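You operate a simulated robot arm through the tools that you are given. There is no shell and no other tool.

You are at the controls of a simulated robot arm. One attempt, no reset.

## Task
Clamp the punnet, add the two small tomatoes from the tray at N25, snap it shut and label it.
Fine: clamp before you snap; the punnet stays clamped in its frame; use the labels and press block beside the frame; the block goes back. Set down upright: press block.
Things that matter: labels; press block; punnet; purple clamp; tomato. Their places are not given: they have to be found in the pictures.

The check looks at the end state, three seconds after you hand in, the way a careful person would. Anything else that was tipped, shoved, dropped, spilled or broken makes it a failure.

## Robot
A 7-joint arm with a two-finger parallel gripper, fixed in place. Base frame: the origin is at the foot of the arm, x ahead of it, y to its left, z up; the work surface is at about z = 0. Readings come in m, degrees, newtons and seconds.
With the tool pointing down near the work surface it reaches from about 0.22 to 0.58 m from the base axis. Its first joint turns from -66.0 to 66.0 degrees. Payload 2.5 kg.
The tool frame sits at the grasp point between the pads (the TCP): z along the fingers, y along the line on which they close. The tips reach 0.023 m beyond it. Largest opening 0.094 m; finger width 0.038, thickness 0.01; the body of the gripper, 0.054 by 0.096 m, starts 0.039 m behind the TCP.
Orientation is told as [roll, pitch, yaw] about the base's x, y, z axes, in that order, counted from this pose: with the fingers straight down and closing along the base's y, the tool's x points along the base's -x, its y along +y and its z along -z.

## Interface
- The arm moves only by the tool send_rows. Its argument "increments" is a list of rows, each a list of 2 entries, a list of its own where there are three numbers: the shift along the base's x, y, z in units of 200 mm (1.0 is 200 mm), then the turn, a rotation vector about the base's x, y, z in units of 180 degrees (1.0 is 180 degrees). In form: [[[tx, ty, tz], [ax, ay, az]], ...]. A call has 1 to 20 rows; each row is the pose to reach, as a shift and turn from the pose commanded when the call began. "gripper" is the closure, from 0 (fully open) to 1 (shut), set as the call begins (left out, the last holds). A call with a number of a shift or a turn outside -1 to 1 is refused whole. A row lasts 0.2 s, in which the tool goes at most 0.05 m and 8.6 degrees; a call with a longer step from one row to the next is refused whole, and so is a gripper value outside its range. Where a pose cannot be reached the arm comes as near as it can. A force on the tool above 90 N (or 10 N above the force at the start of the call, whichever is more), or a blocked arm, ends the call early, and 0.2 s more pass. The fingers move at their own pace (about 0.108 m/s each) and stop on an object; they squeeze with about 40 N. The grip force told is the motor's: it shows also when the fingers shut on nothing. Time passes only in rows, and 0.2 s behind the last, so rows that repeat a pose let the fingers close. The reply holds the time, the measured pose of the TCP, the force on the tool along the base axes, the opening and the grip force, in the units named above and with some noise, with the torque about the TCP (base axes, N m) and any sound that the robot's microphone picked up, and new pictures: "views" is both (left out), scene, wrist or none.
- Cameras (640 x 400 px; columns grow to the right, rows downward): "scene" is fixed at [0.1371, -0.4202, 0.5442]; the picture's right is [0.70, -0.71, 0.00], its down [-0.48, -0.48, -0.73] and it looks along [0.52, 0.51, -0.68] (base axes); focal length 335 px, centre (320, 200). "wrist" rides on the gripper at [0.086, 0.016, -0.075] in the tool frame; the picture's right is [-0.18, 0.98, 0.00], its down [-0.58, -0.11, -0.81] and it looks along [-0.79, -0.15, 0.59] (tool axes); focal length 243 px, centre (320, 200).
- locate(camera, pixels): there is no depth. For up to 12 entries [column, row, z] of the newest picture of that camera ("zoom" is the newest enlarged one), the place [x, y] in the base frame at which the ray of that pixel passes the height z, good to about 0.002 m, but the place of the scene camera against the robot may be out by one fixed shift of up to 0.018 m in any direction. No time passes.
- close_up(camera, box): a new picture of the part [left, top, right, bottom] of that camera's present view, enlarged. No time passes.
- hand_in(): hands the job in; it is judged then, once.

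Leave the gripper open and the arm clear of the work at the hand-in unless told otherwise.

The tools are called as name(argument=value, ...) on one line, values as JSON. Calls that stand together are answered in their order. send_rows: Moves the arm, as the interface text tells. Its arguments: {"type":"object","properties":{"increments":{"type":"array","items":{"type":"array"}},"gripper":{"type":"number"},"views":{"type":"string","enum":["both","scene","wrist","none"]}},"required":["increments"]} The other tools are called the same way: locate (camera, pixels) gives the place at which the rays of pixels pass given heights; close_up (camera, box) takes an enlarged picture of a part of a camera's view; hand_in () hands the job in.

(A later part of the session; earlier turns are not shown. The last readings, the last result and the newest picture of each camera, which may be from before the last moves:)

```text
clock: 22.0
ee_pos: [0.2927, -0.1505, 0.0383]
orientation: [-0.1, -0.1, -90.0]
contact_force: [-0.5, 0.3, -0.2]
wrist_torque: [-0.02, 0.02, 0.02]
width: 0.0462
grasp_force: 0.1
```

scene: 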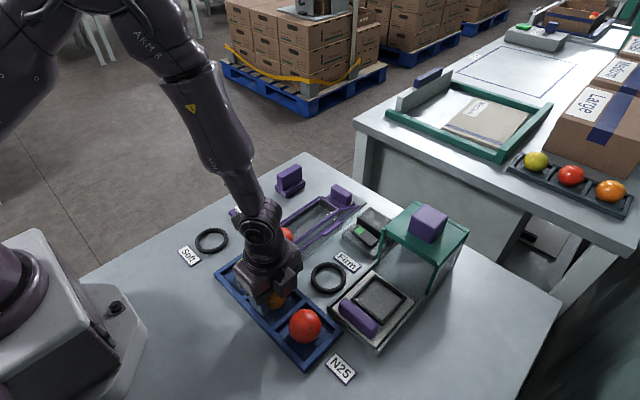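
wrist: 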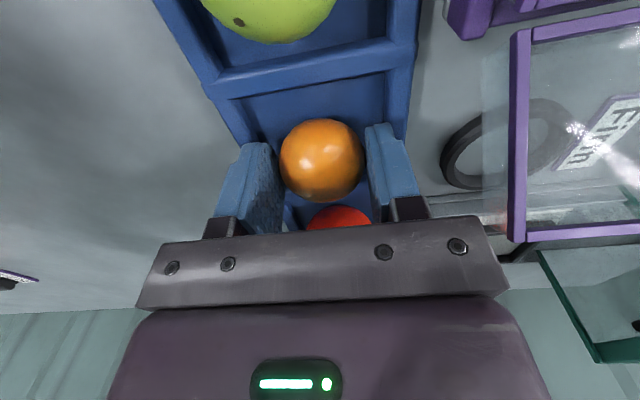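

No contact now. I'll close gently, starting with a target of about 40 mm.

send_rows(increments=[[[0, 0, 0], [0, 0, 0]], [[0, 0, 0], [0, 0, 0]], [[0, 0, 0], [0, 0, 0]]], gripper=0.575, views="wrist")

```text
clock: 22.8
ee_pos: [0.2927, -0.1489, 0.0392]
orientation: [0.0, 0.0, -90.1]
contact_force: [0.1, 0.7, -0.4]
wrist_torque: [0.01, -0.01, 0.0]
width: 0.0427
grasp_force: 16.1
```

wrist: 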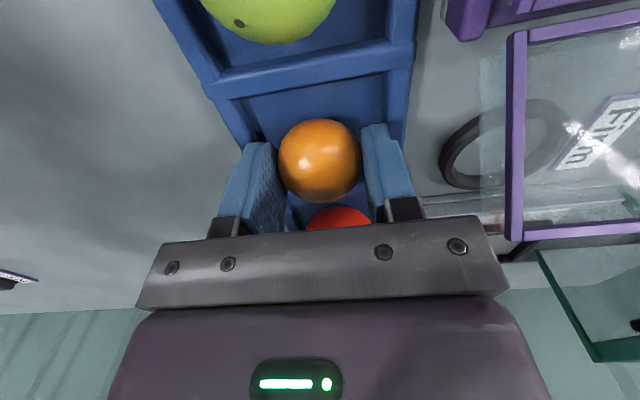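

The grip holds at 42.7 mm with a gentle 16 N. I'll lift slowly and check that the tomato comes along.

send_rows(increments=[[[0, 0, 0.05], [0, 0, 0]], [[0, 0, 0.12], [0, 0, 0]], [[0, 0, 0.2], [0, 0, 0]], [[0, 0, 0.3], [0, 0, 0]], [[0, 0, 0.4], [0, 0, 0]], [[0, 0, 0.5], [0, 0, 0]]], views="both")

```text
clock: 24.2
ee_pos: [0.289, -0.151, 0.1393]
orientation: [0.0, -0.1, -90.0]
contact_force: [-0.3, 1.2, 0.0]
wrist_torque: [0.0, -0.01, 0.01]
width: 0.0427
grasp_force: 16.4
```

scene: 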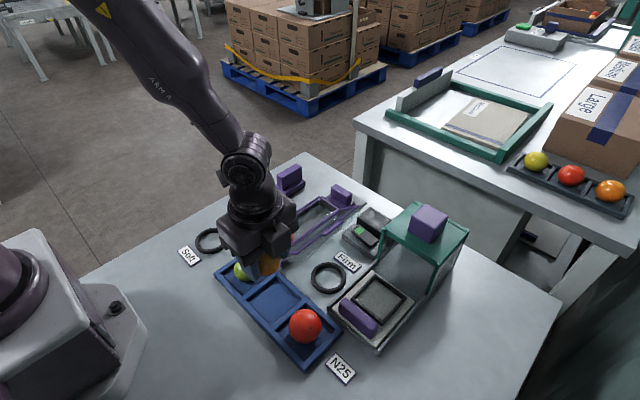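
wrist: 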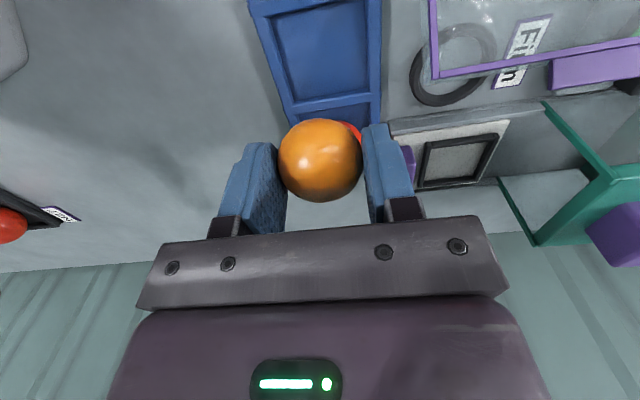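

The orange tomato is held. I'll swing over to the +y side of the punnet at safe height so the wrist camera looks into it.

send_rows(increments=[[[0.05, 0.05, 0.06], [0, 0, 0]], [[0.14, 0.14, 0.15], [0, 0, 0]], [[0.24, 0.24, 0.24], [0, 0, 0]], [[0.35, 0.35, 0.3], [0, 0, 0]], [[0.46, 0.46, 0.3], [0, 0, 0]], [[0.57, 0.57, 0.3], [0, 0, 0]], [[0.68, 0.68, 0.3], [0, 0, 0]], [[0.79, 0.79, 0.3], [0, 0, 0]], [[0.87, 0.87, 0.3], [0, 0, 0]], [[0.905, 0.905, 0.3], [0, 0, 0]]], views="both")

```text
clock: 26.4
ee_pos: [0.473, 0.0327, 0.2001]
orientation: [0.0, 0.0, -90.0]
contact_force: [0.1, -0.5, -0.1]
wrist_torque: [0.0, 0.02, -0.02]
width: 0.0427
grasp_force: 15.5
```

scene: 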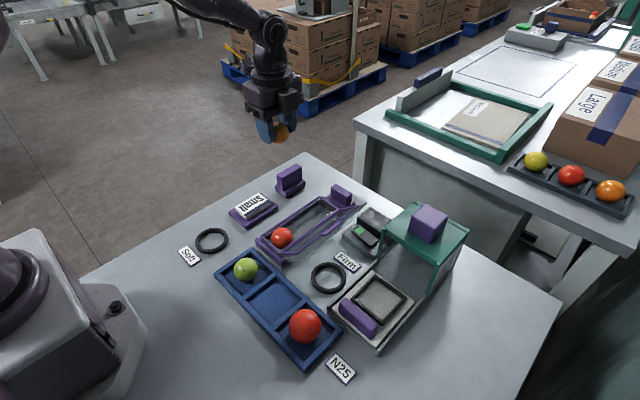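
wrist: 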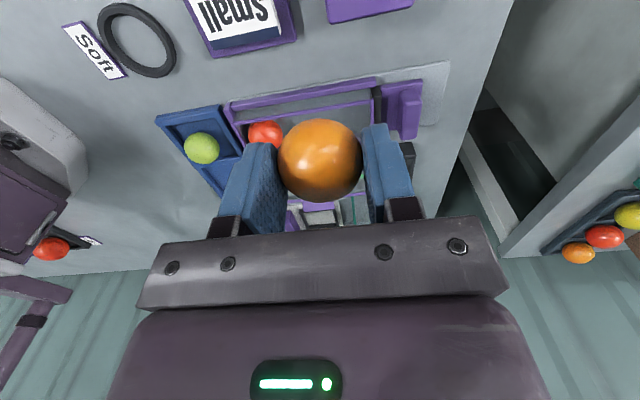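

close_up(camera="wrist", box=[210, 60, 450, 210])

close_up(camera="scene", box=[245, 180, 375, 270])

```text
2.67 times, centred on (330, 135) of wrist
```

zoom: 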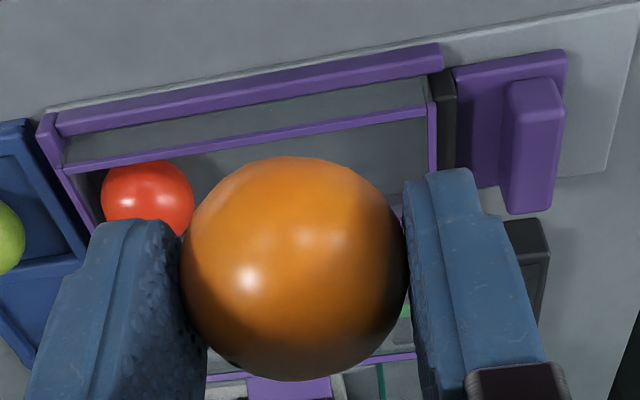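

```text
4.44 times, centred on (310, 225) of scene
```

zoom: 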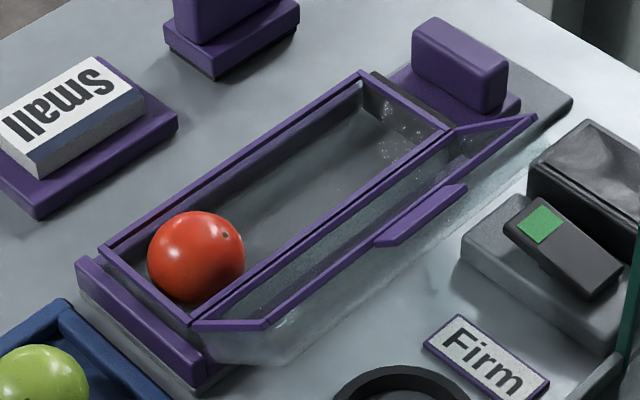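

locate(camera="wrist", pixels=[[234.4, 123.8, 0.04], [370.1, 102, 0.04], [234.4, 123.8, 0.035], [370.1, 102, 0.035], [372.5, 120, 0.04], [265.1, 135, 0.025], [229, 105, 0.02], [375.5, 82, 0.02], [377, 90, 0.03], [383, 120, 0.03], [224, 110, 0.02]])

locate(camera="scene", pixels=[[261.5, 234.5, 0.04], [319.3, 196.3, 0.04], [338.3, 209.5, 0.04], [281.5, 252.5, 0.04], [282, 237, 0.025], [255.5, 239, 0.02]])

```text
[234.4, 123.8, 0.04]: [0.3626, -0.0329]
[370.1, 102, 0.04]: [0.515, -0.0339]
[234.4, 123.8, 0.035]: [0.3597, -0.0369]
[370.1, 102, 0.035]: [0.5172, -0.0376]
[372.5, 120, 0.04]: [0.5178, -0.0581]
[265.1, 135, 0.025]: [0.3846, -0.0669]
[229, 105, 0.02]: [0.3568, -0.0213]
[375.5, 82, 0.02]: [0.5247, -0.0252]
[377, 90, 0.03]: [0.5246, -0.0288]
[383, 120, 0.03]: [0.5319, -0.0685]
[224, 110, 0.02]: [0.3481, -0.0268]
```

```text
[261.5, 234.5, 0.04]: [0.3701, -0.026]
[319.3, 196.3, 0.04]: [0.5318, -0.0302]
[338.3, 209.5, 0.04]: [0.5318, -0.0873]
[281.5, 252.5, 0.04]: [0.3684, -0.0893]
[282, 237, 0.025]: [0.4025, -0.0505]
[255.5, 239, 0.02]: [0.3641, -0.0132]
```

The punnet now spans x 0.361–0.517 and y -0.0335 to -0.098, with the rim near z = 0.04. The red tomato inside sits at about (0.388, -0.065). I'll move the orange one above the far part of the punnet at (0.478, -0.066).

send_rows(increments=[[[0.01, -0.1, 0], [0, 0, 0]], [[0.025, -0.22, -0.05], [0, 0, 0]], [[0.025, -0.34, -0.15], [0, 0, 0]], [[0.025, -0.44, -0.28], [0, 0, 0]], [[0.025, -0.4935, -0.4], [0, 0, 0]], [[0.025, -0.4935, -0.45], [0, 0, 0]]], views="both")

```text
clock: 27.8
ee_pos: [0.4776, -0.0673, 0.1086]
orientation: [0.0, 0.0, -89.9]
contact_force: [0.0, -0.1, 0.3]
wrist_torque: [0.03, 0.0, -0.02]
width: 0.0425
grasp_force: 15.4
```

scene: 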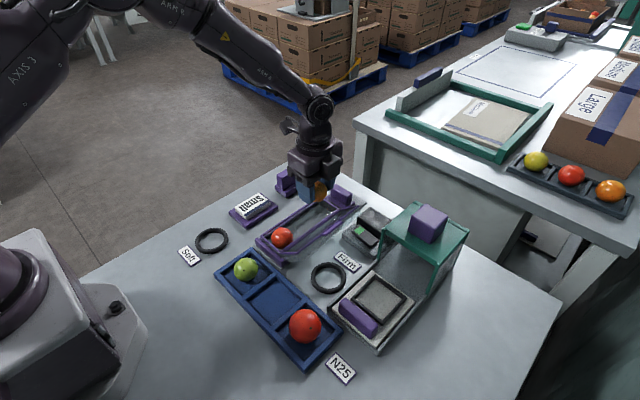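
wrist: 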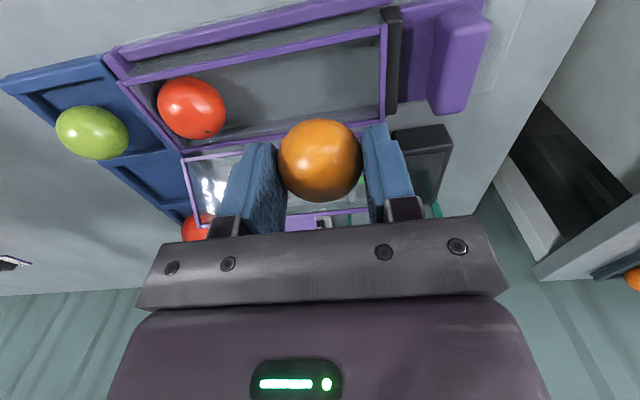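

close_up(camera="wrist", box=[90, 0, 490, 200])

locate(camera="wrist", pixels=[[191, 108, 0.025], [383, 28, 0.04], [380, 120, 0.04], [127, 81, 0.04], [181, 154, 0.04], [385, 107, 0.03], [376, 105, 0.005], [225, 125, 0.005]])

```text
1.60 times, centred on (290, 100) of wrist
```

zoom: 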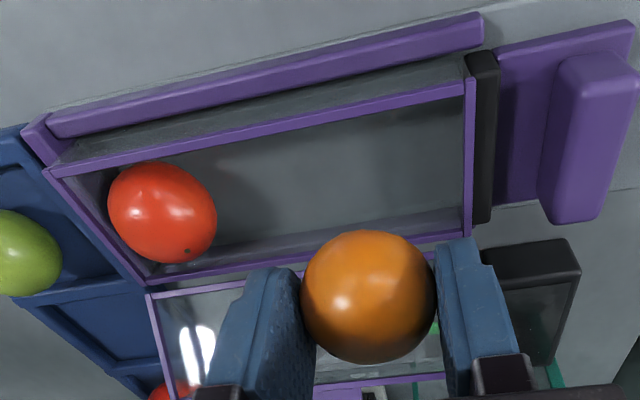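

```text
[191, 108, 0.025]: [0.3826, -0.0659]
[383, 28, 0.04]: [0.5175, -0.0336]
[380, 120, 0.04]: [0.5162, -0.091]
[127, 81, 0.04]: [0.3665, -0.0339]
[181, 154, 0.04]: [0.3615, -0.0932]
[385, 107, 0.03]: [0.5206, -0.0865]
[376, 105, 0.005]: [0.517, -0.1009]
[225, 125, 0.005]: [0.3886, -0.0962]
```

The view into the punnet is clear: red at about (0.385, -0.066), interior y from -0.035 to -0.094. I'll lower the orange tomato until the tips are about z = 0.030, just inside the rim, watching for contact.

send_rows(increments=[[[0.005, 0.0115, -0.08], [0, 0, 0]], [[0.005, 0.0115, -0.15], [0, 0, 0]], [[0.005, 0.0115, -0.2], [0, 0, 0]], [[0.005, 0.0115, -0.24], [0, 0, 0]], [[0.005, 0.0115, -0.27], [0, 0, 0]], [[0.005, 0.0115, -0.283], [0, 0, 0]], [[0.005, 0.0115, -0.283], [0, 0, 0]]], views="both")

```text
clock: 29.4
ee_pos: [0.4767, -0.064, 0.051]
orientation: [0.0, 0.0, -89.9]
contact_force: [0.1, 0.0, -0.5]
wrist_torque: [-0.02, 0.0, 0.0]
width: 0.0426
grasp_force: 15.9
```

scene: 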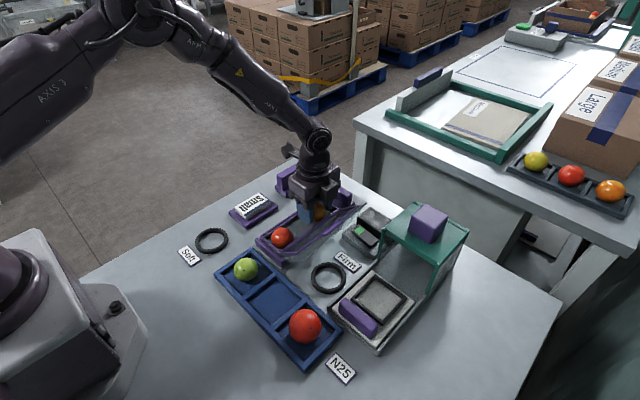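
wrist: 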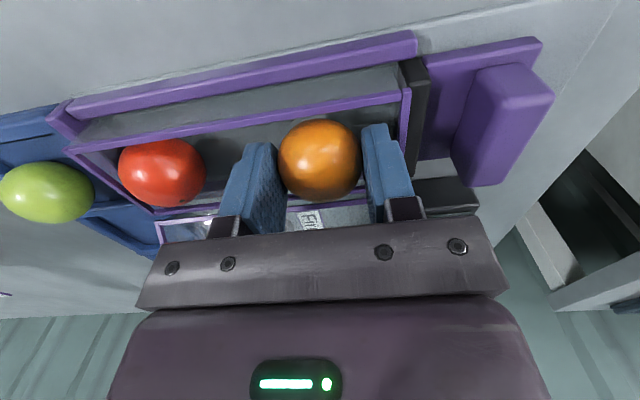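

No contact yet, with the tips already inside the rim. I'll lower further in small steps until the tomato meets the floor.

send_rows(increments=[[[0, 0, -0.01], [0, 0, 0]], [[0, 0, -0.02], [0, 0, 0]], [[0, 0, -0.025], [0, 0, 0]]], views="wrist")

```text
clock: 30.2
ee_pos: [0.4784, -0.064, 0.0472]
orientation: [-0.1, 0.0, -90.0]
contact_force: [1.3, 0.0, -0.1]
wrist_torque: [0.01, 0.01, -0.03]
width: 0.0427
grasp_force: 16.3
```

wrist: 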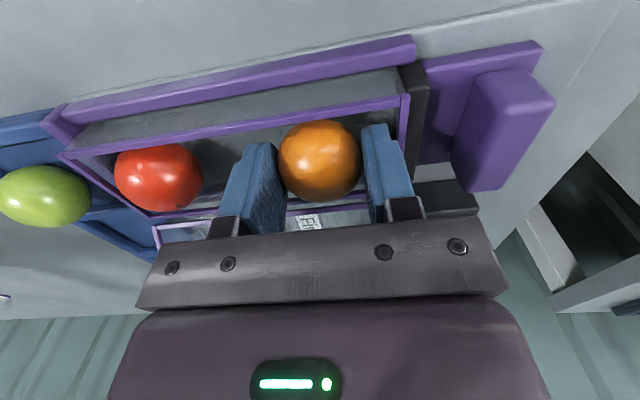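

send_rows(increments=[[[0, 0, -0.008], [0, 0, 0]], [[0, 0, -0.015], [0, 0, 0]], [[0, 0, -0.015], [0, 0, 0]]], views="wrist")

```text
clock: 31.0
ee_pos: [0.4779, -0.0636, 0.0432]
orientation: [0.0, 0.0, -90.0]
contact_force: [0.0, 0.3, 0.0]
wrist_torque: [0.0, 0.02, -0.01]
width: 0.0425
grasp_force: 16.2
```

wrist: 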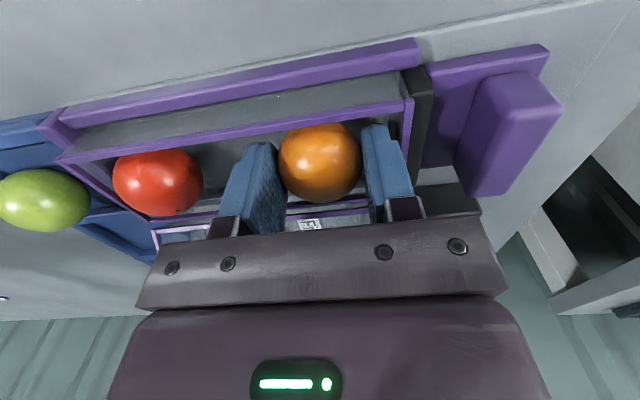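

send_rows(increments=[[[0, 0, -0.006], [0, 0, 0]], [[0, 0, -0.012], [0, 0, 0]], [[0, 0, -0.012], [0, 0, 0]]], views="wrist")

```text
clock: 31.8
ee_pos: [0.4772, -0.065, 0.0409]
orientation: [0.0, 0.0, -90.0]
contact_force: [0.1, 0.6, -1.0]
wrist_torque: [0.02, 0.0, 0.02]
width: 0.0424
grasp_force: 16.1
```

wrist: 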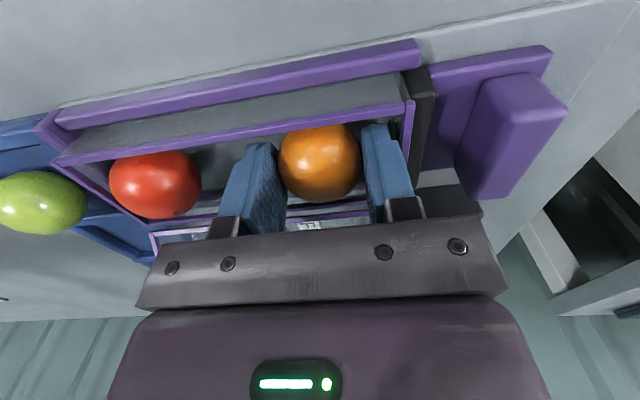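

Still no contact at z ≈ 0.041; the tomato should be within a few mm of the floor. I'll shift 1.5 mm towards the far end and open just a little, to 47 mm.

send_rows(increments=[[[0.004, 0, -0.004], [0, 0, 0]], [[0.0075, 0, -0.008], [0, 0, 0]]], views="none")

send_rows(increments=[[[0, 0, 0], [0, 0, 0]], [[0, 0, 0], [0, 0, 0]], [[0, 0, 0], [0, 0, 0]]], gripper=0.5, views="both")

```text
clock: 32.4
ee_pos: [0.4807, -0.0647, 0.0407]
orientation: [0.1, 0.1, -90.1]
contact_force: [-4.8, -0.5, 13.0]
wrist_torque: [0.01, 0.13, 0.0]
width: 0.0426
grasp_force: 15.8
```

```text
clock: 33.2
ee_pos: [0.479, -0.0639, 0.0407]
orientation: [-0.1, -0.1, -90.0]
contact_force: [0.1, -0.1, -0.8]
wrist_torque: [-0.03, 0.02, -0.01]
width: 0.047
grasp_force: 0.0
```

scene: 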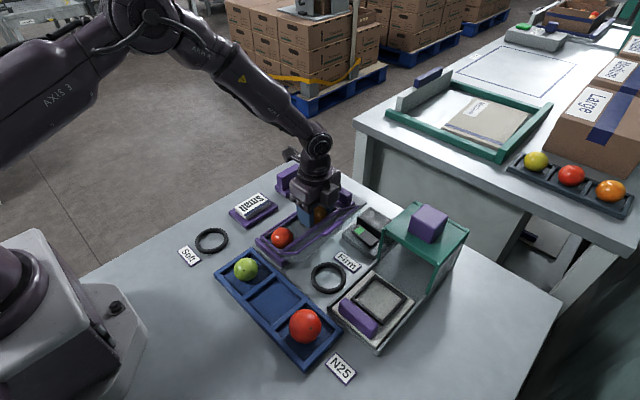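
wrist: 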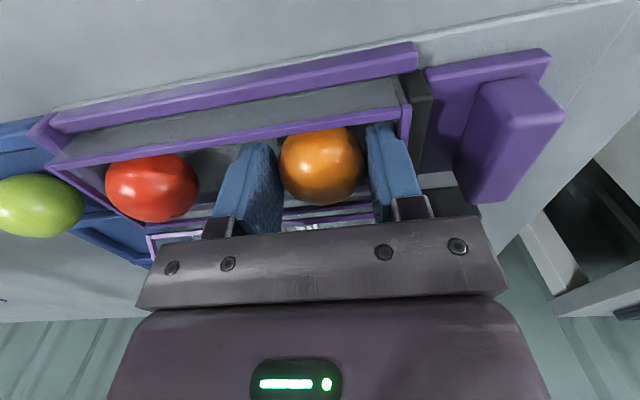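

The tomato touched the floor (13 N) and is released. I'll lift straight up, close the fingers, and look.

send_rows(increments=[[[0, 0, 0.04], [0, 0, 0]], [[0, 0, 0.1], [0, 0, 0]], [[0, 0, 0.18], [0, 0, 0]], [[0, 0, 0.27], [0, 0, 0]], [[0, 0, 0.35], [0, 0, 0]]], gripper=0.5, views="both")

```text
clock: 34.4
ee_pos: [0.4792, -0.0647, 0.11]
orientation: [0.0, 0.0, -89.9]
contact_force: [0.4, 1.0, 0.2]
wrist_torque: [-0.02, -0.02, 0.04]
width: 0.0471
grasp_force: 0.0
```

scene: 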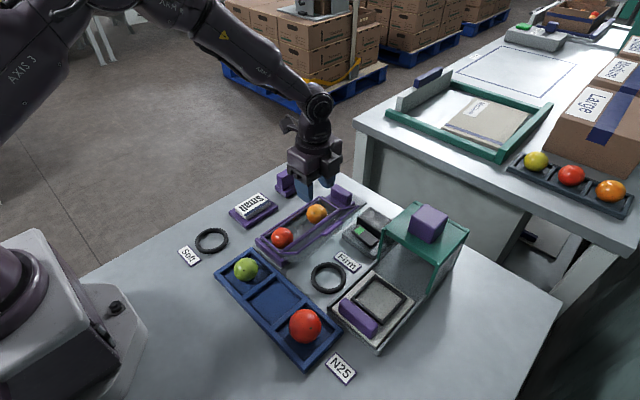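
wrist: 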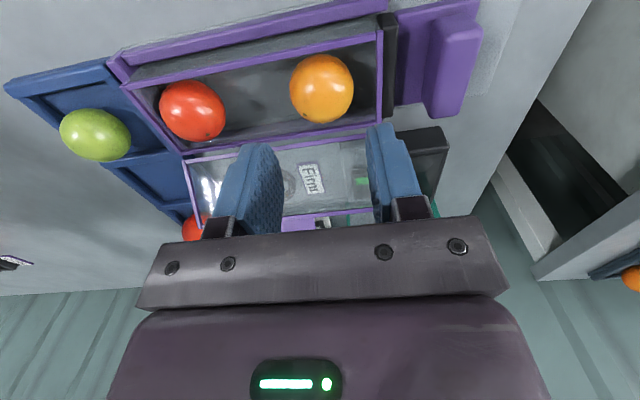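

locate(camera="wrist", pixels=[[321.5, 88.5, 0.024], [289.5, 89, 0.024], [353.5, 87, 0.024], [192.5, 110, 0.024], [225, 112, 0.024], [160, 105, 0.024], [381, 30, 0.04], [378, 120, 0.04]])

close_up(camera="wrist", box=[110, 0, 430, 200])

```text
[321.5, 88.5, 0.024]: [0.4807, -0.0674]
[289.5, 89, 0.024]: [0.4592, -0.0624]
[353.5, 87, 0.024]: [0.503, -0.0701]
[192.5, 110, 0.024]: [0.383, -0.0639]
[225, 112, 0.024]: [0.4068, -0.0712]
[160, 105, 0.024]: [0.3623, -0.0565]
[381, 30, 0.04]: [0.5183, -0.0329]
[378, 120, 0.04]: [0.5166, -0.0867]
```

```text
2.00 times, centred on (270, 100) of wrist
```

zoom: 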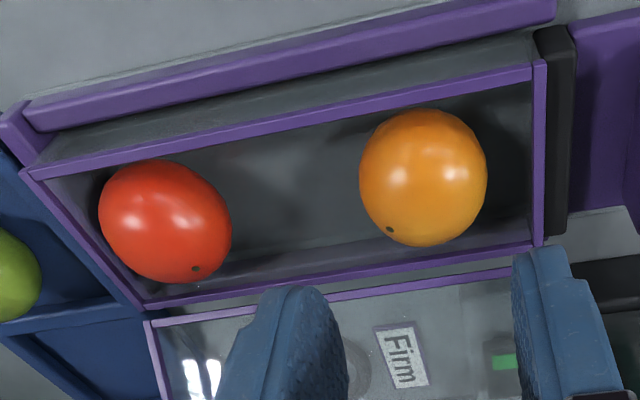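

Orange sits at x ≈ 0.481 and red at x ≈ 0.384. To make room for the third tomato, I'll close the fingers, lower them between the two, and roll the orange one about 9 mm towards the far end.

send_rows(increments=[[[-0.1, 0, 0], [0, 0, 0]], [[-0.2, -0.005, 0], [0, 0, 0]], [[-0.23, -0.005, 0], [0, 0, 0]], [[-0.23, -0.005, -0.08], [0, 0, 0]], [[-0.23, -0.005, -0.16], [0, 0, 0]], [[-0.23, -0.005, -0.24], [0, 0, 0]], [[-0.23, -0.005, -0.3], [0, 0, 0]], [[-0.23, -0.005, -0.335], [0, 0, 0]]], gripper=1.0, views="both")

```text
clock: 36.2
ee_pos: [0.4335, -0.0658, 0.0417]
orientation: [0.0, 0.0, -90.0]
contact_force: [0.4, -0.7, 0.4]
wrist_torque: [-0.03, -0.03, -0.03]
width: 0.0
grasp_force: 39.9
```

scene: 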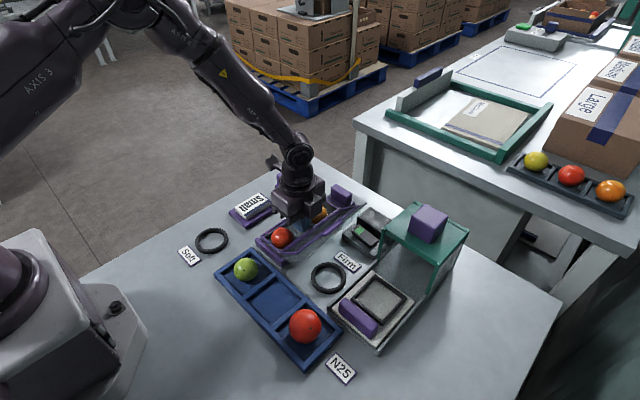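
wrist: 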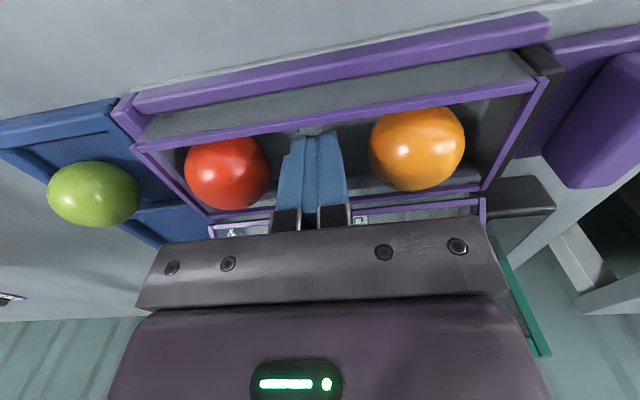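

The fingers are between the tomatoes without contact. I'll push slowly towards +x.

send_rows(increments=[[[0.03, 0, 0], [0, 0, 0]], [[0.06, 0, 0], [0, 0, 0]], [[0.08, 0, 0], [0, 0, 0]], [[0.09, 0, 0], [0, 0, 0]], [[0.1, 0, 0], [0, 0, 0]], [[0.11, 0, 0], [0, 0, 0]], [[0.12, 0, 0], [0, 0, 0]], [[0.125, 0, 0], [0, 0, 0]], [[0.125, 0, 0], [0, 0, 0]]], gripper=1.0, views="wrist")

```text
clock: 38.2
ee_pos: [0.459, -0.0657, 0.0427]
orientation: [0.0, 0.1, -90.1]
contact_force: [0.3, 0.0, 0.2]
wrist_torque: [-0.01, -0.02, -0.02]
width: 0.0003
grasp_force: 40.1
```

wrist: 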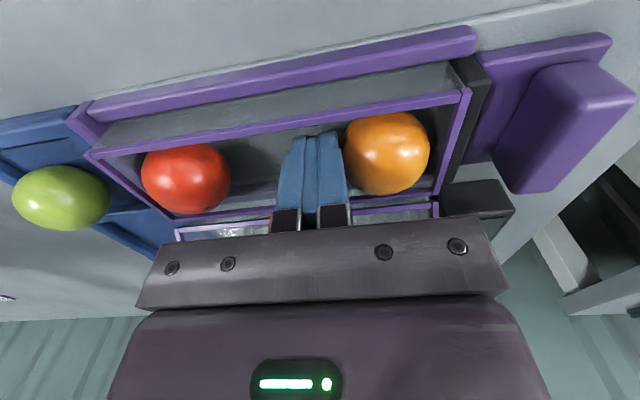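

The orange tomato rolled to the far end with no significant force. I'll back off, lift, and go above the green tomato at (0.2925, -0.072) with the opening at 46 mm.

send_rows(increments=[[[-0.03, 0, 0], [0, 0, 0]], [[-0.04, 0, 0.08], [0, 0, 0]], [[-0.04, 0, 0.2], [0, 0, 0]], [[-0.04, 0, 0.35], [0, 0, 0]], [[-0.12, 0, 0.5], [0, 0, 0]], [[-0.3, -0.01, 0.5], [0, 0, 0]], [[-0.5, -0.02, 0.5], [0, 0, 0]], [[-0.7, -0.03, 0.5], [0, 0, 0]], [[-0.83, -0.03, 0.5], [0, 0, 0]], [[-0.83, -0.03, 0.45], [0, 0, 0]]], gripper=0.5, views="both")

```text
clock: 40.4
ee_pos: [0.2948, -0.0712, 0.1316]
orientation: [0.0, 0.0, -90.0]
contact_force: [-0.4, 0.6, -0.1]
wrist_torque: [0.02, 0.02, 0.02]
width: 0.0469
grasp_force: 0.1
```

scene: 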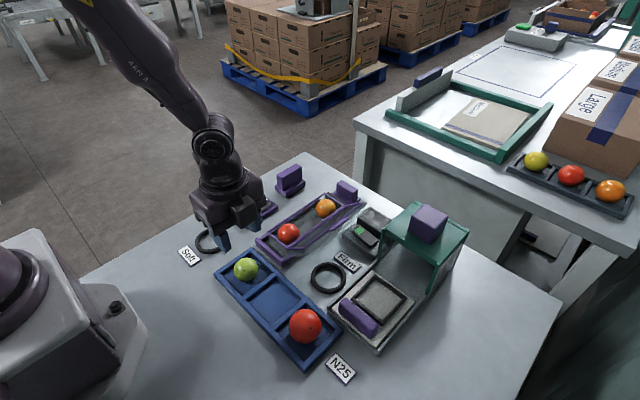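
wrist: 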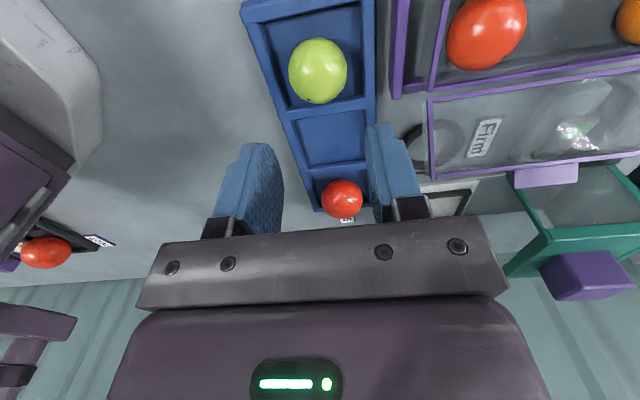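

I opened the gripper at the start of that lift, while still inside the punnet, and the red tomato appears to have shifted. I'll check the punnet, clamp and tomatoes closely.

close_up(camera="scene", box=[245, 180, 375, 270])

locate(camera="scene", pixels=[[289, 233.5, 0.024], [325.5, 207.5, 0.024], [246, 269.5, 0.024]])

locate(camera="wrist", pixels=[[487, 33, 0.024], [318, 70.5, 0.024], [289, 71, 0.024], [347.5, 70, 0.024]])

```text
4.44 times, centred on (310, 225) of scene
```

zoom: 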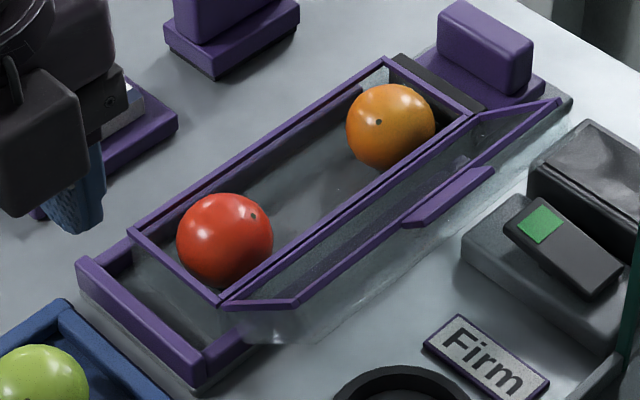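

```text
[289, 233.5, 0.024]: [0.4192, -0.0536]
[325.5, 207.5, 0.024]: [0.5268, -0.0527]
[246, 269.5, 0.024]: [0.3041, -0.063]
```

```text
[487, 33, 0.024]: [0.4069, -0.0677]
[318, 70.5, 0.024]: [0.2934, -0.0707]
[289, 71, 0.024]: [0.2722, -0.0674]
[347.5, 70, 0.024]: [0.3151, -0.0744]
```

Opening the fingers pushed the orange tomato, and with it the punnet and the friction clamp, about 2 cm towards +x. Nothing tipped or broke, and the clamp can be pushed back. The gap between red (0.407) and orange (0.515) is now wide, so I'll fetch the green tomato first and re-clamp before closing the lid. Descending over green at (0.293, -0.071).

send_rows(increments=[[[-0.01, 0.002, -0.1], [0, 0, 0]], [[-0.01, 0.002, -0.2], [0, 0, 0]], [[-0.01, 0.002, -0.3], [0, 0, 0]], [[-0.01, 0.002, -0.38], [0, 0, 0]], [[-0.01, 0.002, -0.43], [0, 0, 0]], [[-0.01, 0.002, -0.455], [0, 0, 0]], [[-0.01, 0.002, -0.455], [0, 0, 0]]], gripper=0.51, views="wrist")

```text
clock: 42.0
ee_pos: [0.2913, -0.0709, 0.0414]
orientation: [0.0, 0.1, -90.1]
contact_force: [0.1, 0.3, -0.1]
wrist_torque: [0.02, 0.04, 0.05]
width: 0.046
grasp_force: 0.1
```

wrist: 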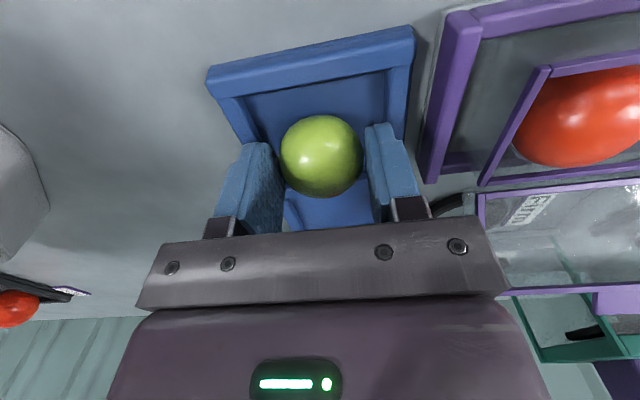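

The green tomato is between the pads with no contact. I'll lower 2 mm more and close gently.

send_rows(increments=[[[0, 0, -0.01], [0, 0, 0]], [[0, 0, -0.01], [0, 0, 0]]], gripper=0.51, views="none")

send_rows(increments=[[[0, 0, 0], [0, 0, 0]], [[0, 0, 0], [0, 0, 0]], [[0, 0, 0], [0, 0, 0]]], gripper=0.575, views="wrist")

```text
clock: 42.6
ee_pos: [0.2908, -0.0708, 0.0407]
orientation: [-0.1, 0.0, -90.0]
contact_force: [0.2, -0.7, 0.6]
wrist_torque: [0.02, -0.02, 0.0]
width: 0.0461
grasp_force: 0.1
```

```text
clock: 43.4
ee_pos: [0.291, -0.0723, 0.0409]
orientation: [0.0, 0.0, -90.0]
contact_force: [0.0, 0.0, -0.2]
wrist_torque: [-0.01, 0.0, 0.01]
width: 0.0428
grasp_force: 16.3
```

wrist: 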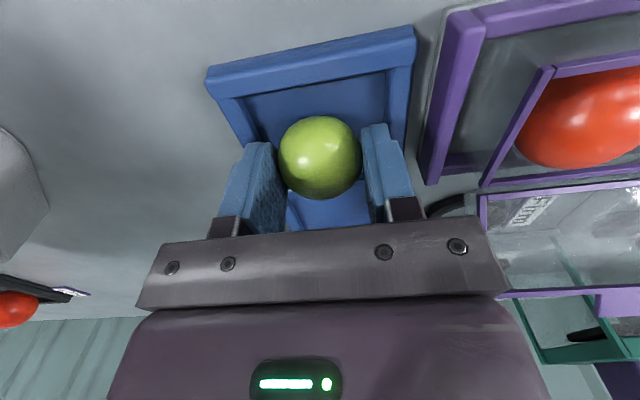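

The green tomato is gripped at 16 N. I'll lift it and carry it above the gap in the punnet at about (0.461, -0.066).

send_rows(increments=[[[0, 0, 0.05], [0, 0, 0]], [[0, 0, 0.14], [0, 0, 0]], [[0, 0, 0.25], [0, 0, 0]], [[0, 0, 0.37], [0, 0, 0]], [[0.05, 0, 0.48], [0, 0, 0]], [[0.18, 0.01, 0.5], [0, 0, 0]], [[0.33, 0.02, 0.5], [0, 0, 0]], [[0.49, 0.025, 0.5], [0, 0, 0]], [[0.65, 0.025, 0.5], [0, 0, 0]], [[0.78, 0.025, 0.45], [0, 0, 0]], [[0.84, 0.025, 0.4], [0, 0, 0]], [[0.85, 0.025, 0.35], [0, 0, 0]]], views="both")

```text
clock: 46.0
ee_pos: [0.4595, -0.0658, 0.1107]
orientation: [0.1, 0.0, -90.1]
contact_force: [0.2, -0.2, -0.3]
wrist_torque: [-0.05, -0.04, -0.03]
width: 0.0426
grasp_force: 15.3
```

scene: 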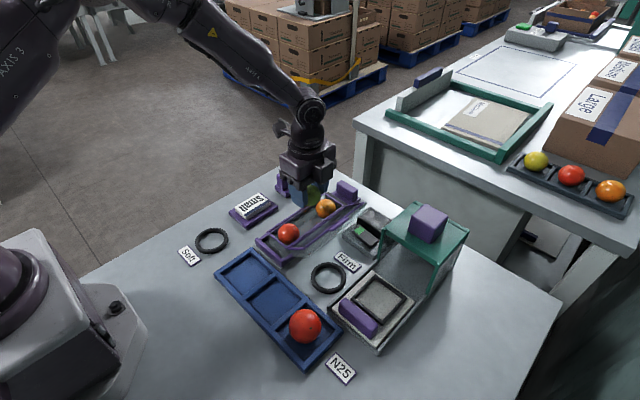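
wrist: 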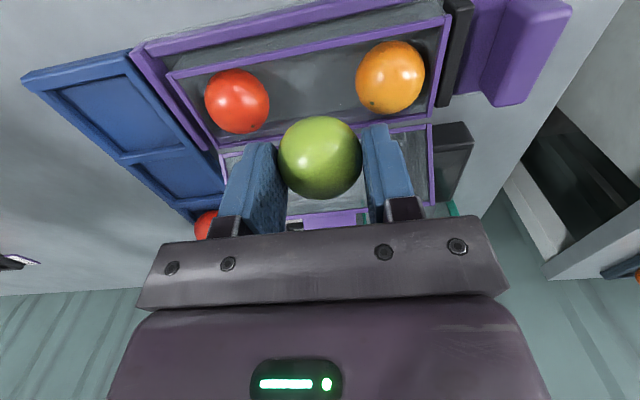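

locate(camera="wrist", pixels=[[237.5, 101, 0.024], [205, 97, 0.024], [270, 103, 0.024], [390, 77, 0.024], [355, 78, 0.024], [425, 74, 0.024], [446, 18, 0.04], [170, 74, 0.04], [218, 150, 0.04], [430, 115, 0.04]])

```text
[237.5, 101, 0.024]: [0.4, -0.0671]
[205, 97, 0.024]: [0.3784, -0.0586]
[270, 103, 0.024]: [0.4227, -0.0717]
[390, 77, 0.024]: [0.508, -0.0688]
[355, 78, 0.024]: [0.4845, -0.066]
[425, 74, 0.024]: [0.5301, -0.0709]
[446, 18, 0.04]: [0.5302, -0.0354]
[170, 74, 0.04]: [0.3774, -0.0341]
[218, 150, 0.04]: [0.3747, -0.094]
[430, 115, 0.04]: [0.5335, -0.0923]
```

Red sits at 0.400 and orange at 0.508, so the middle of the gap is x ≈ 0.4535. I'll lower green there with the tips just above the neighbours' equators.

send_rows(increments=[[[-0.03, 0.004, -0.05], [0, 0, 0]], [[-0.03, 0.004, -0.12], [0, 0, 0]], [[-0.03, 0.004, -0.18], [0, 0, 0]], [[-0.03, 0.004, -0.23], [0, 0, 0]], [[-0.03, 0.004, -0.265], [0, 0, 0]], [[-0.03, 0.004, -0.283], [0, 0, 0]], [[-0.03, 0.004, -0.283], [0, 0, 0]]], views="both")

```text
clock: 47.6
ee_pos: [0.4544, -0.065, 0.0532]
orientation: [0.0, 0.1, -90.0]
contact_force: [0.3, 0.0, 0.5]
wrist_torque: [0.0, -0.03, -0.03]
width: 0.0425
grasp_force: 16.3
```

scene: 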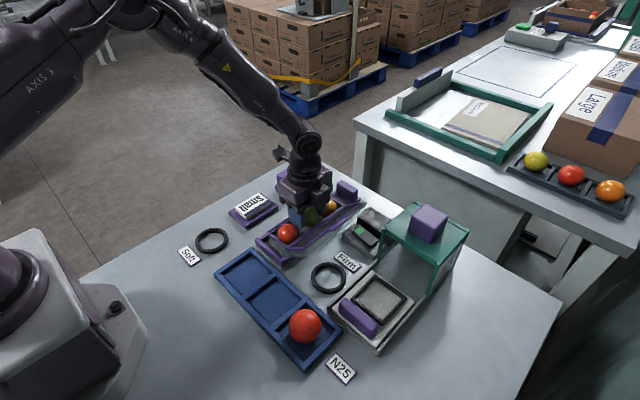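
wrist: 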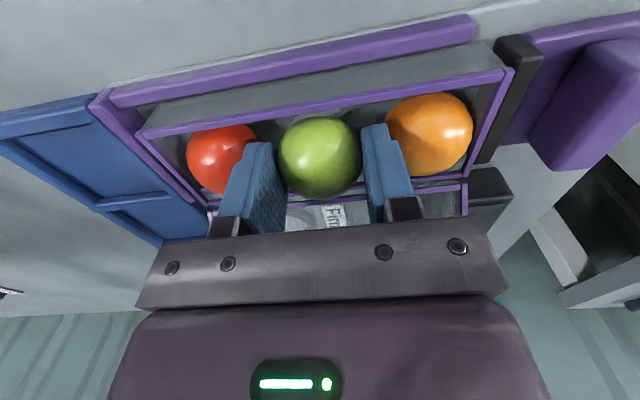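

send_rows(increments=[[[0, 0, -0.01], [0, 0, 0]], [[0, 0, -0.02], [0, 0, 0]], [[0, 0, -0.02], [0, 0, 0]]], views="wrist")

```text
clock: 48.4
ee_pos: [0.4552, -0.0658, 0.0493]
orientation: [-0.1, 0.1, -90.0]
contact_force: [0.3, 0.6, 0.5]
wrist_torque: [-0.03, 0.02, 0.0]
width: 0.0425
grasp_force: 15.4
```

wrist: 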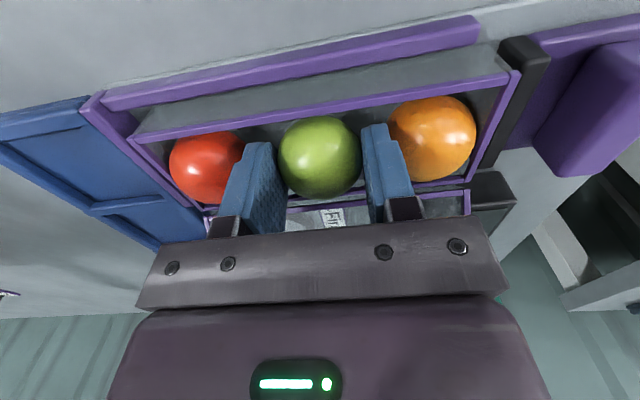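

send_rows(increments=[[[0, 0, -0.01], [0, 0, 0]], [[0, 0, -0.02], [0, 0, 0]], [[0, 0, -0.02], [0, 0, 0]]], views="wrist")

```text
clock: 49.2
ee_pos: [0.4536, -0.0661, 0.0455]
orientation: [0.0, 0.0, -89.9]
contact_force: [-0.4, -0.2, 0.2]
wrist_torque: [0.03, 0.01, 0.01]
width: 0.0427
grasp_force: 15.8
```

wrist: 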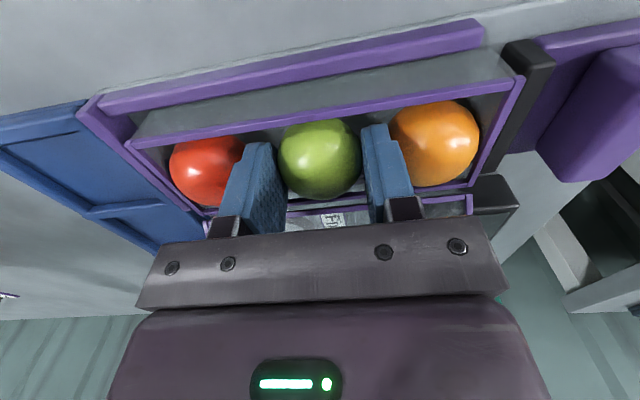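

Only about 4 mm above the floor, with no force on the neighbours. I'll open by a small amount, to about 45.5 mm, to release.

send_rows(increments=[[[0, 0, 0], [0, 0, 0]], [[0, 0, 0], [0, 0, 0]], [[0, 0, 0], [0, 0, 0]]], gripper=0.518, views="wrist")

```text
clock: 50.0
ee_pos: [0.4546, -0.0657, 0.0466]
orientation: [0.0, -0.1, -90.0]
contact_force: [0.0, -0.5, -0.2]
wrist_torque: [-0.01, 0.01, 0.01]
width: 0.0452
grasp_force: 0.0
```

wrist: 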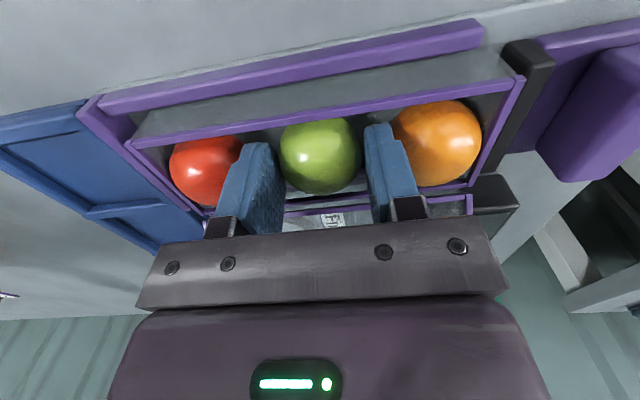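

The green tomato dropped a few mm and is free. I'll lift slowly straight up and keep the gripper setting unchanged.

send_rows(increments=[[[0, 0, 0.03], [0, 0, 0]], [[0, 0, 0.06], [0, 0, 0]], [[0, 0, 0.1], [0, 0, 0]], [[0, 0, 0.16], [0, 0, 0]], [[0, 0, 0.25], [0, 0, 0]], [[0, 0, 0.35], [0, 0, 0]]], gripper=0.518, views="both")

```text
clock: 51.4
ee_pos: [0.4537, -0.0663, 0.1165]
orientation: [0.0, -0.1, -90.0]
contact_force: [0.4, 0.9, 0.2]
wrist_torque: [-0.01, 0.02, 0.0]
width: 0.0457
grasp_force: 0.0
```

scene: 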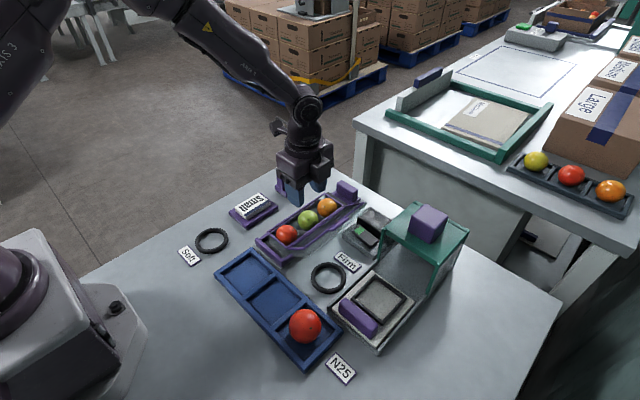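
wrist: 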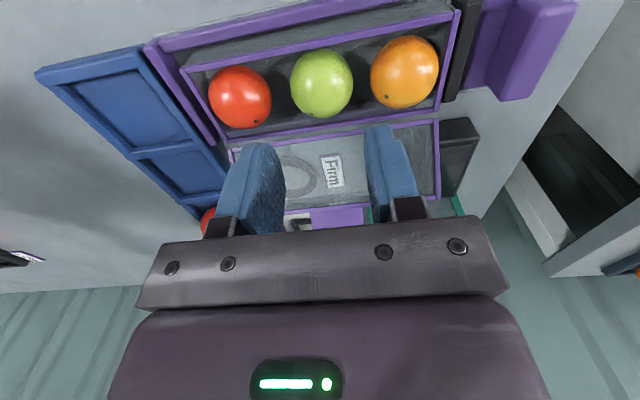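

All three tomatoes sit in the punnet. Now I'll rotate back to yaw 0 and go over the clamp handle to re-clamp.

send_rows(increments=[[[0.0, 0, 0.08], [0, 0, 0.045]], [[0.0, 0, 0.15], [0, 0, 0.09]], [[0.05, 0, 0.15], [0, 0, 0.135]], [[0.1, 0, 0.15], [0, 0, 0.18]], [[0.16, 0, 0.15], [0, 0, 0.225]], [[0.22, 0, 0.15], [0, 0, 0.27]], [[0.28, 0, 0.15], [0, 0, 0.315]], [[0.34, 0, 0.12], [0, 0, 0.36]], [[0.4, 0, 0.1], [0, 0, 0.405]], [[0.46, 0, 0.08], [0, 0, 0.45]], [[0.52, 0, 0.05], [0, 0, 0.495]], [[0.56, 0.005, 0.03], [0, 0, 0.5]], [[0.56, 0.005, 0.03], [0, 0, 0.5]]], gripper=0.1, views="both")

```text
clock: 54.2
ee_pos: [0.5654, -0.0641, 0.1219]
orientation: [0.0, 0.0, 0.1]
contact_force: [-0.1, -0.3, -0.4]
wrist_torque: [-0.01, -0.01, 0.03]
width: 0.0845
grasp_force: 0.0
```

scene: 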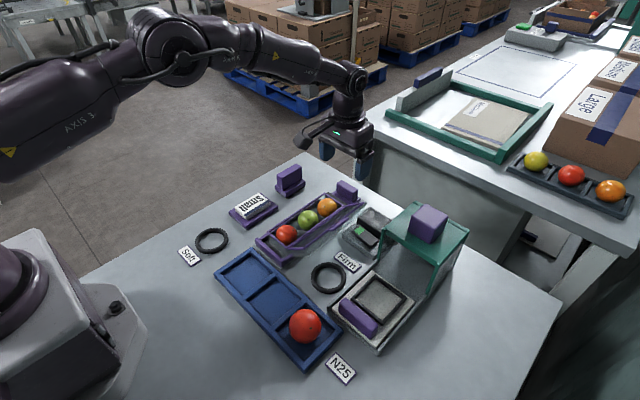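
wrist: 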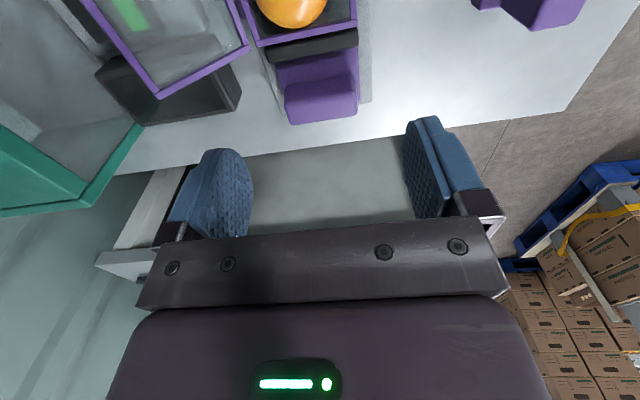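

locate(camera="wrist", pixels=[[286, 84, 0.02], [355, 74, 0.02], [289, 124, 0.045], [358, 113, 0.045], [269, 62, 0.03], [357, 45, 0.03], [283, 104, 0.045], [358, 94, 0.045]])

close_up(camera="wrist", box=[220, 0, 400, 130])

```text
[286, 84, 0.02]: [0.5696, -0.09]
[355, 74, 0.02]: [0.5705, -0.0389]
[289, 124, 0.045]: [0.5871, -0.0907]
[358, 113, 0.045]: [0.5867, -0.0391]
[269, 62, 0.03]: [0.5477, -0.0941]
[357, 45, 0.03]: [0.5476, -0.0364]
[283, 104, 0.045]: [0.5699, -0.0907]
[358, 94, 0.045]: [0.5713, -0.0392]
```

```text
3.08 times, centred on (310, 65) of wrist
```

zoom: 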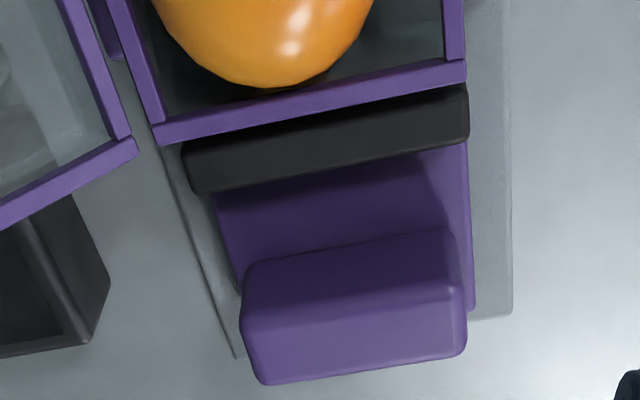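

The handle is now at x 0.570–0.587, y -0.0905 to -0.039. I'll descend beside it as before and grip it.

send_rows(increments=[[[0.033, -0.004, -0.1], [0, 0, 0]], [[0.033, -0.004, -0.2], [0, 0, 0]], [[0.033, -0.004, -0.28], [0, 0, 0]], [[0.033, -0.004, -0.34], [0, 0, 0]], [[0.033, -0.004, -0.374], [0, 0, 0]], [[0.033, -0.004, -0.374], [0, 0, 0]]], gripper=0.1, views="none")

send_rows(increments=[[[0, 0, 0], [0, 0, 0]], [[0, 0, 0], [0, 0, 0]], [[0, 0, 0], [0, 0, 0]], [[0, 0, 0], [0, 0, 0]]], gripper=0.55, views="wrist")

```text
clock: 55.6
ee_pos: [0.5736, -0.0668, 0.0472]
orientation: [-0.1, 0.0, 0.0]
contact_force: [-0.1, -0.3, 0.5]
wrist_torque: [0.0, -0.03, -0.02]
width: 0.0847
grasp_force: 0.1
```

```text
clock: 56.6
ee_pos: [0.5734, -0.0653, 0.047]
orientation: [0.1, -0.1, -0.1]
contact_force: [0.7, 7.8, -1.3]
wrist_torque: [0.24, -0.06, -0.15]
width: 0.0519
grasp_force: 45.2
```

wrist: 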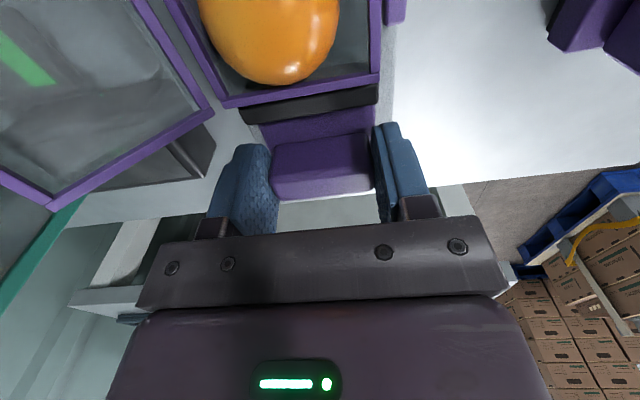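

Gripped. I'll slide slowly -x by 17 mm.

send_rows(increments=[[[-0.006, 0, 0], [0, 0, 0]], [[-0.012, 0, 0], [0, 0, 0]], [[-0.018, 0, 0], [0, 0, 0]], [[-0.024, 0, 0], [0, 0, 0]], [[-0.03, 0, 0], [0, 0, 0]], [[-0.036, 0, 0], [0, 0, 0]], [[-0.042, 0, 0], [0, 0, 0]], [[-0.048, 0, 0], [0, 0, 0]], [[-0.054, 0, 0], [0, 0, 0]], [[-0.06, 0, 0], [0, 0, 0]], [[-0.066, 0, 0], [0, 0, 0]], [[-0.072, 0, 0], [0, 0, 0]], [[-0.078, 0, 0], [0, 0, 0]], [[-0.084, 0, 0], [0, 0, 0]]], views="both")

```text
clock: 59.6
ee_pos: [0.5573, -0.0641, 0.0473]
orientation: [0.1, 0.0, 0.0]
contact_force: [5.0, 11.0, -2.9]
wrist_torque: [-1.37, -1.19, -0.43]
width: 0.0516
grasp_force: 45.0
```

scene: 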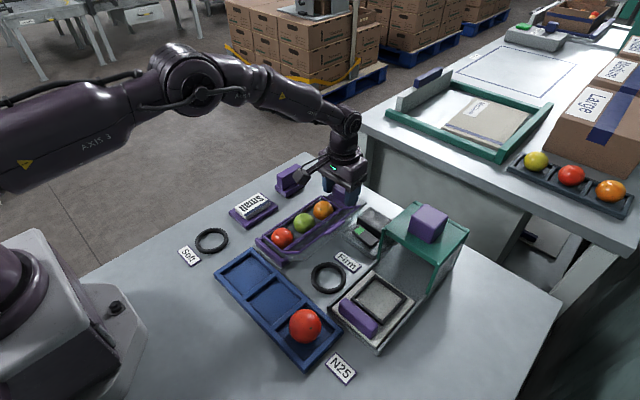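
wrist: 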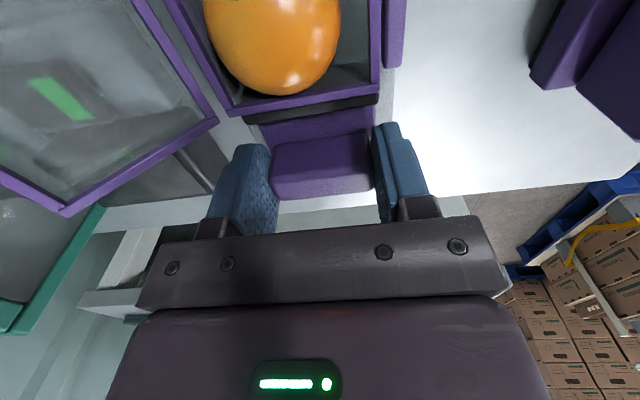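

Nearly there. I'll continue in 0.8 mm steps until the force rises against the stop.

send_rows(increments=[[[-0.004, 0, 0], [0, 0, 0]], [[-0.008, 0, 0], [0, 0, 0]], [[-0.012, 0, 0], [0, 0, 0]], [[-0.016, 0, 0], [0, 0, 0]], [[-0.02, 0, 0], [0, 0, 0]], [[-0.024, 0, 0], [0, 0, 0]]], views="both")

```text
clock: 61.0
ee_pos: [0.5527, -0.0637, 0.0469]
orientation: [0.0, -0.6, 0.0]
contact_force: [39.3, 8.8, -12.8]
wrist_torque: [-0.01, 1.14, -0.2]
width: 0.0517
grasp_force: 45.4
```

scene: 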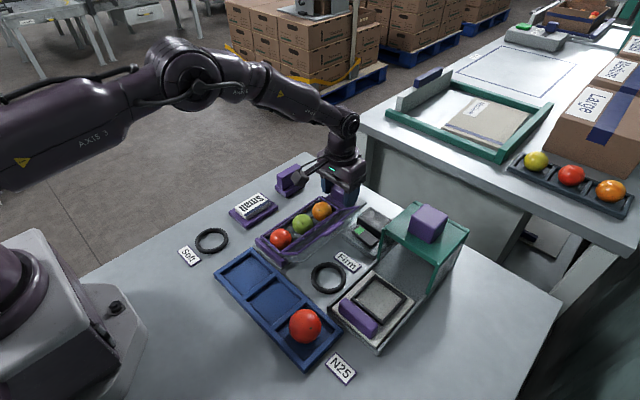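
wrist: 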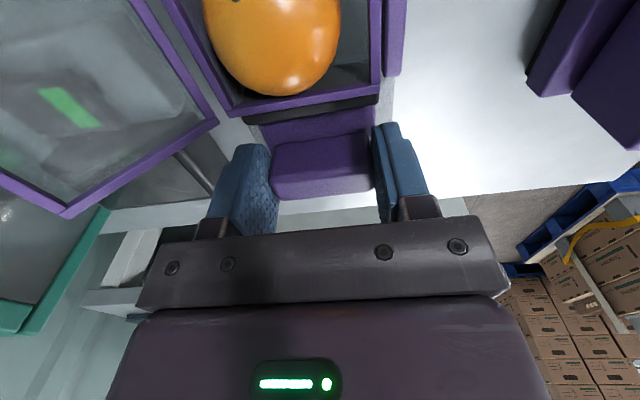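

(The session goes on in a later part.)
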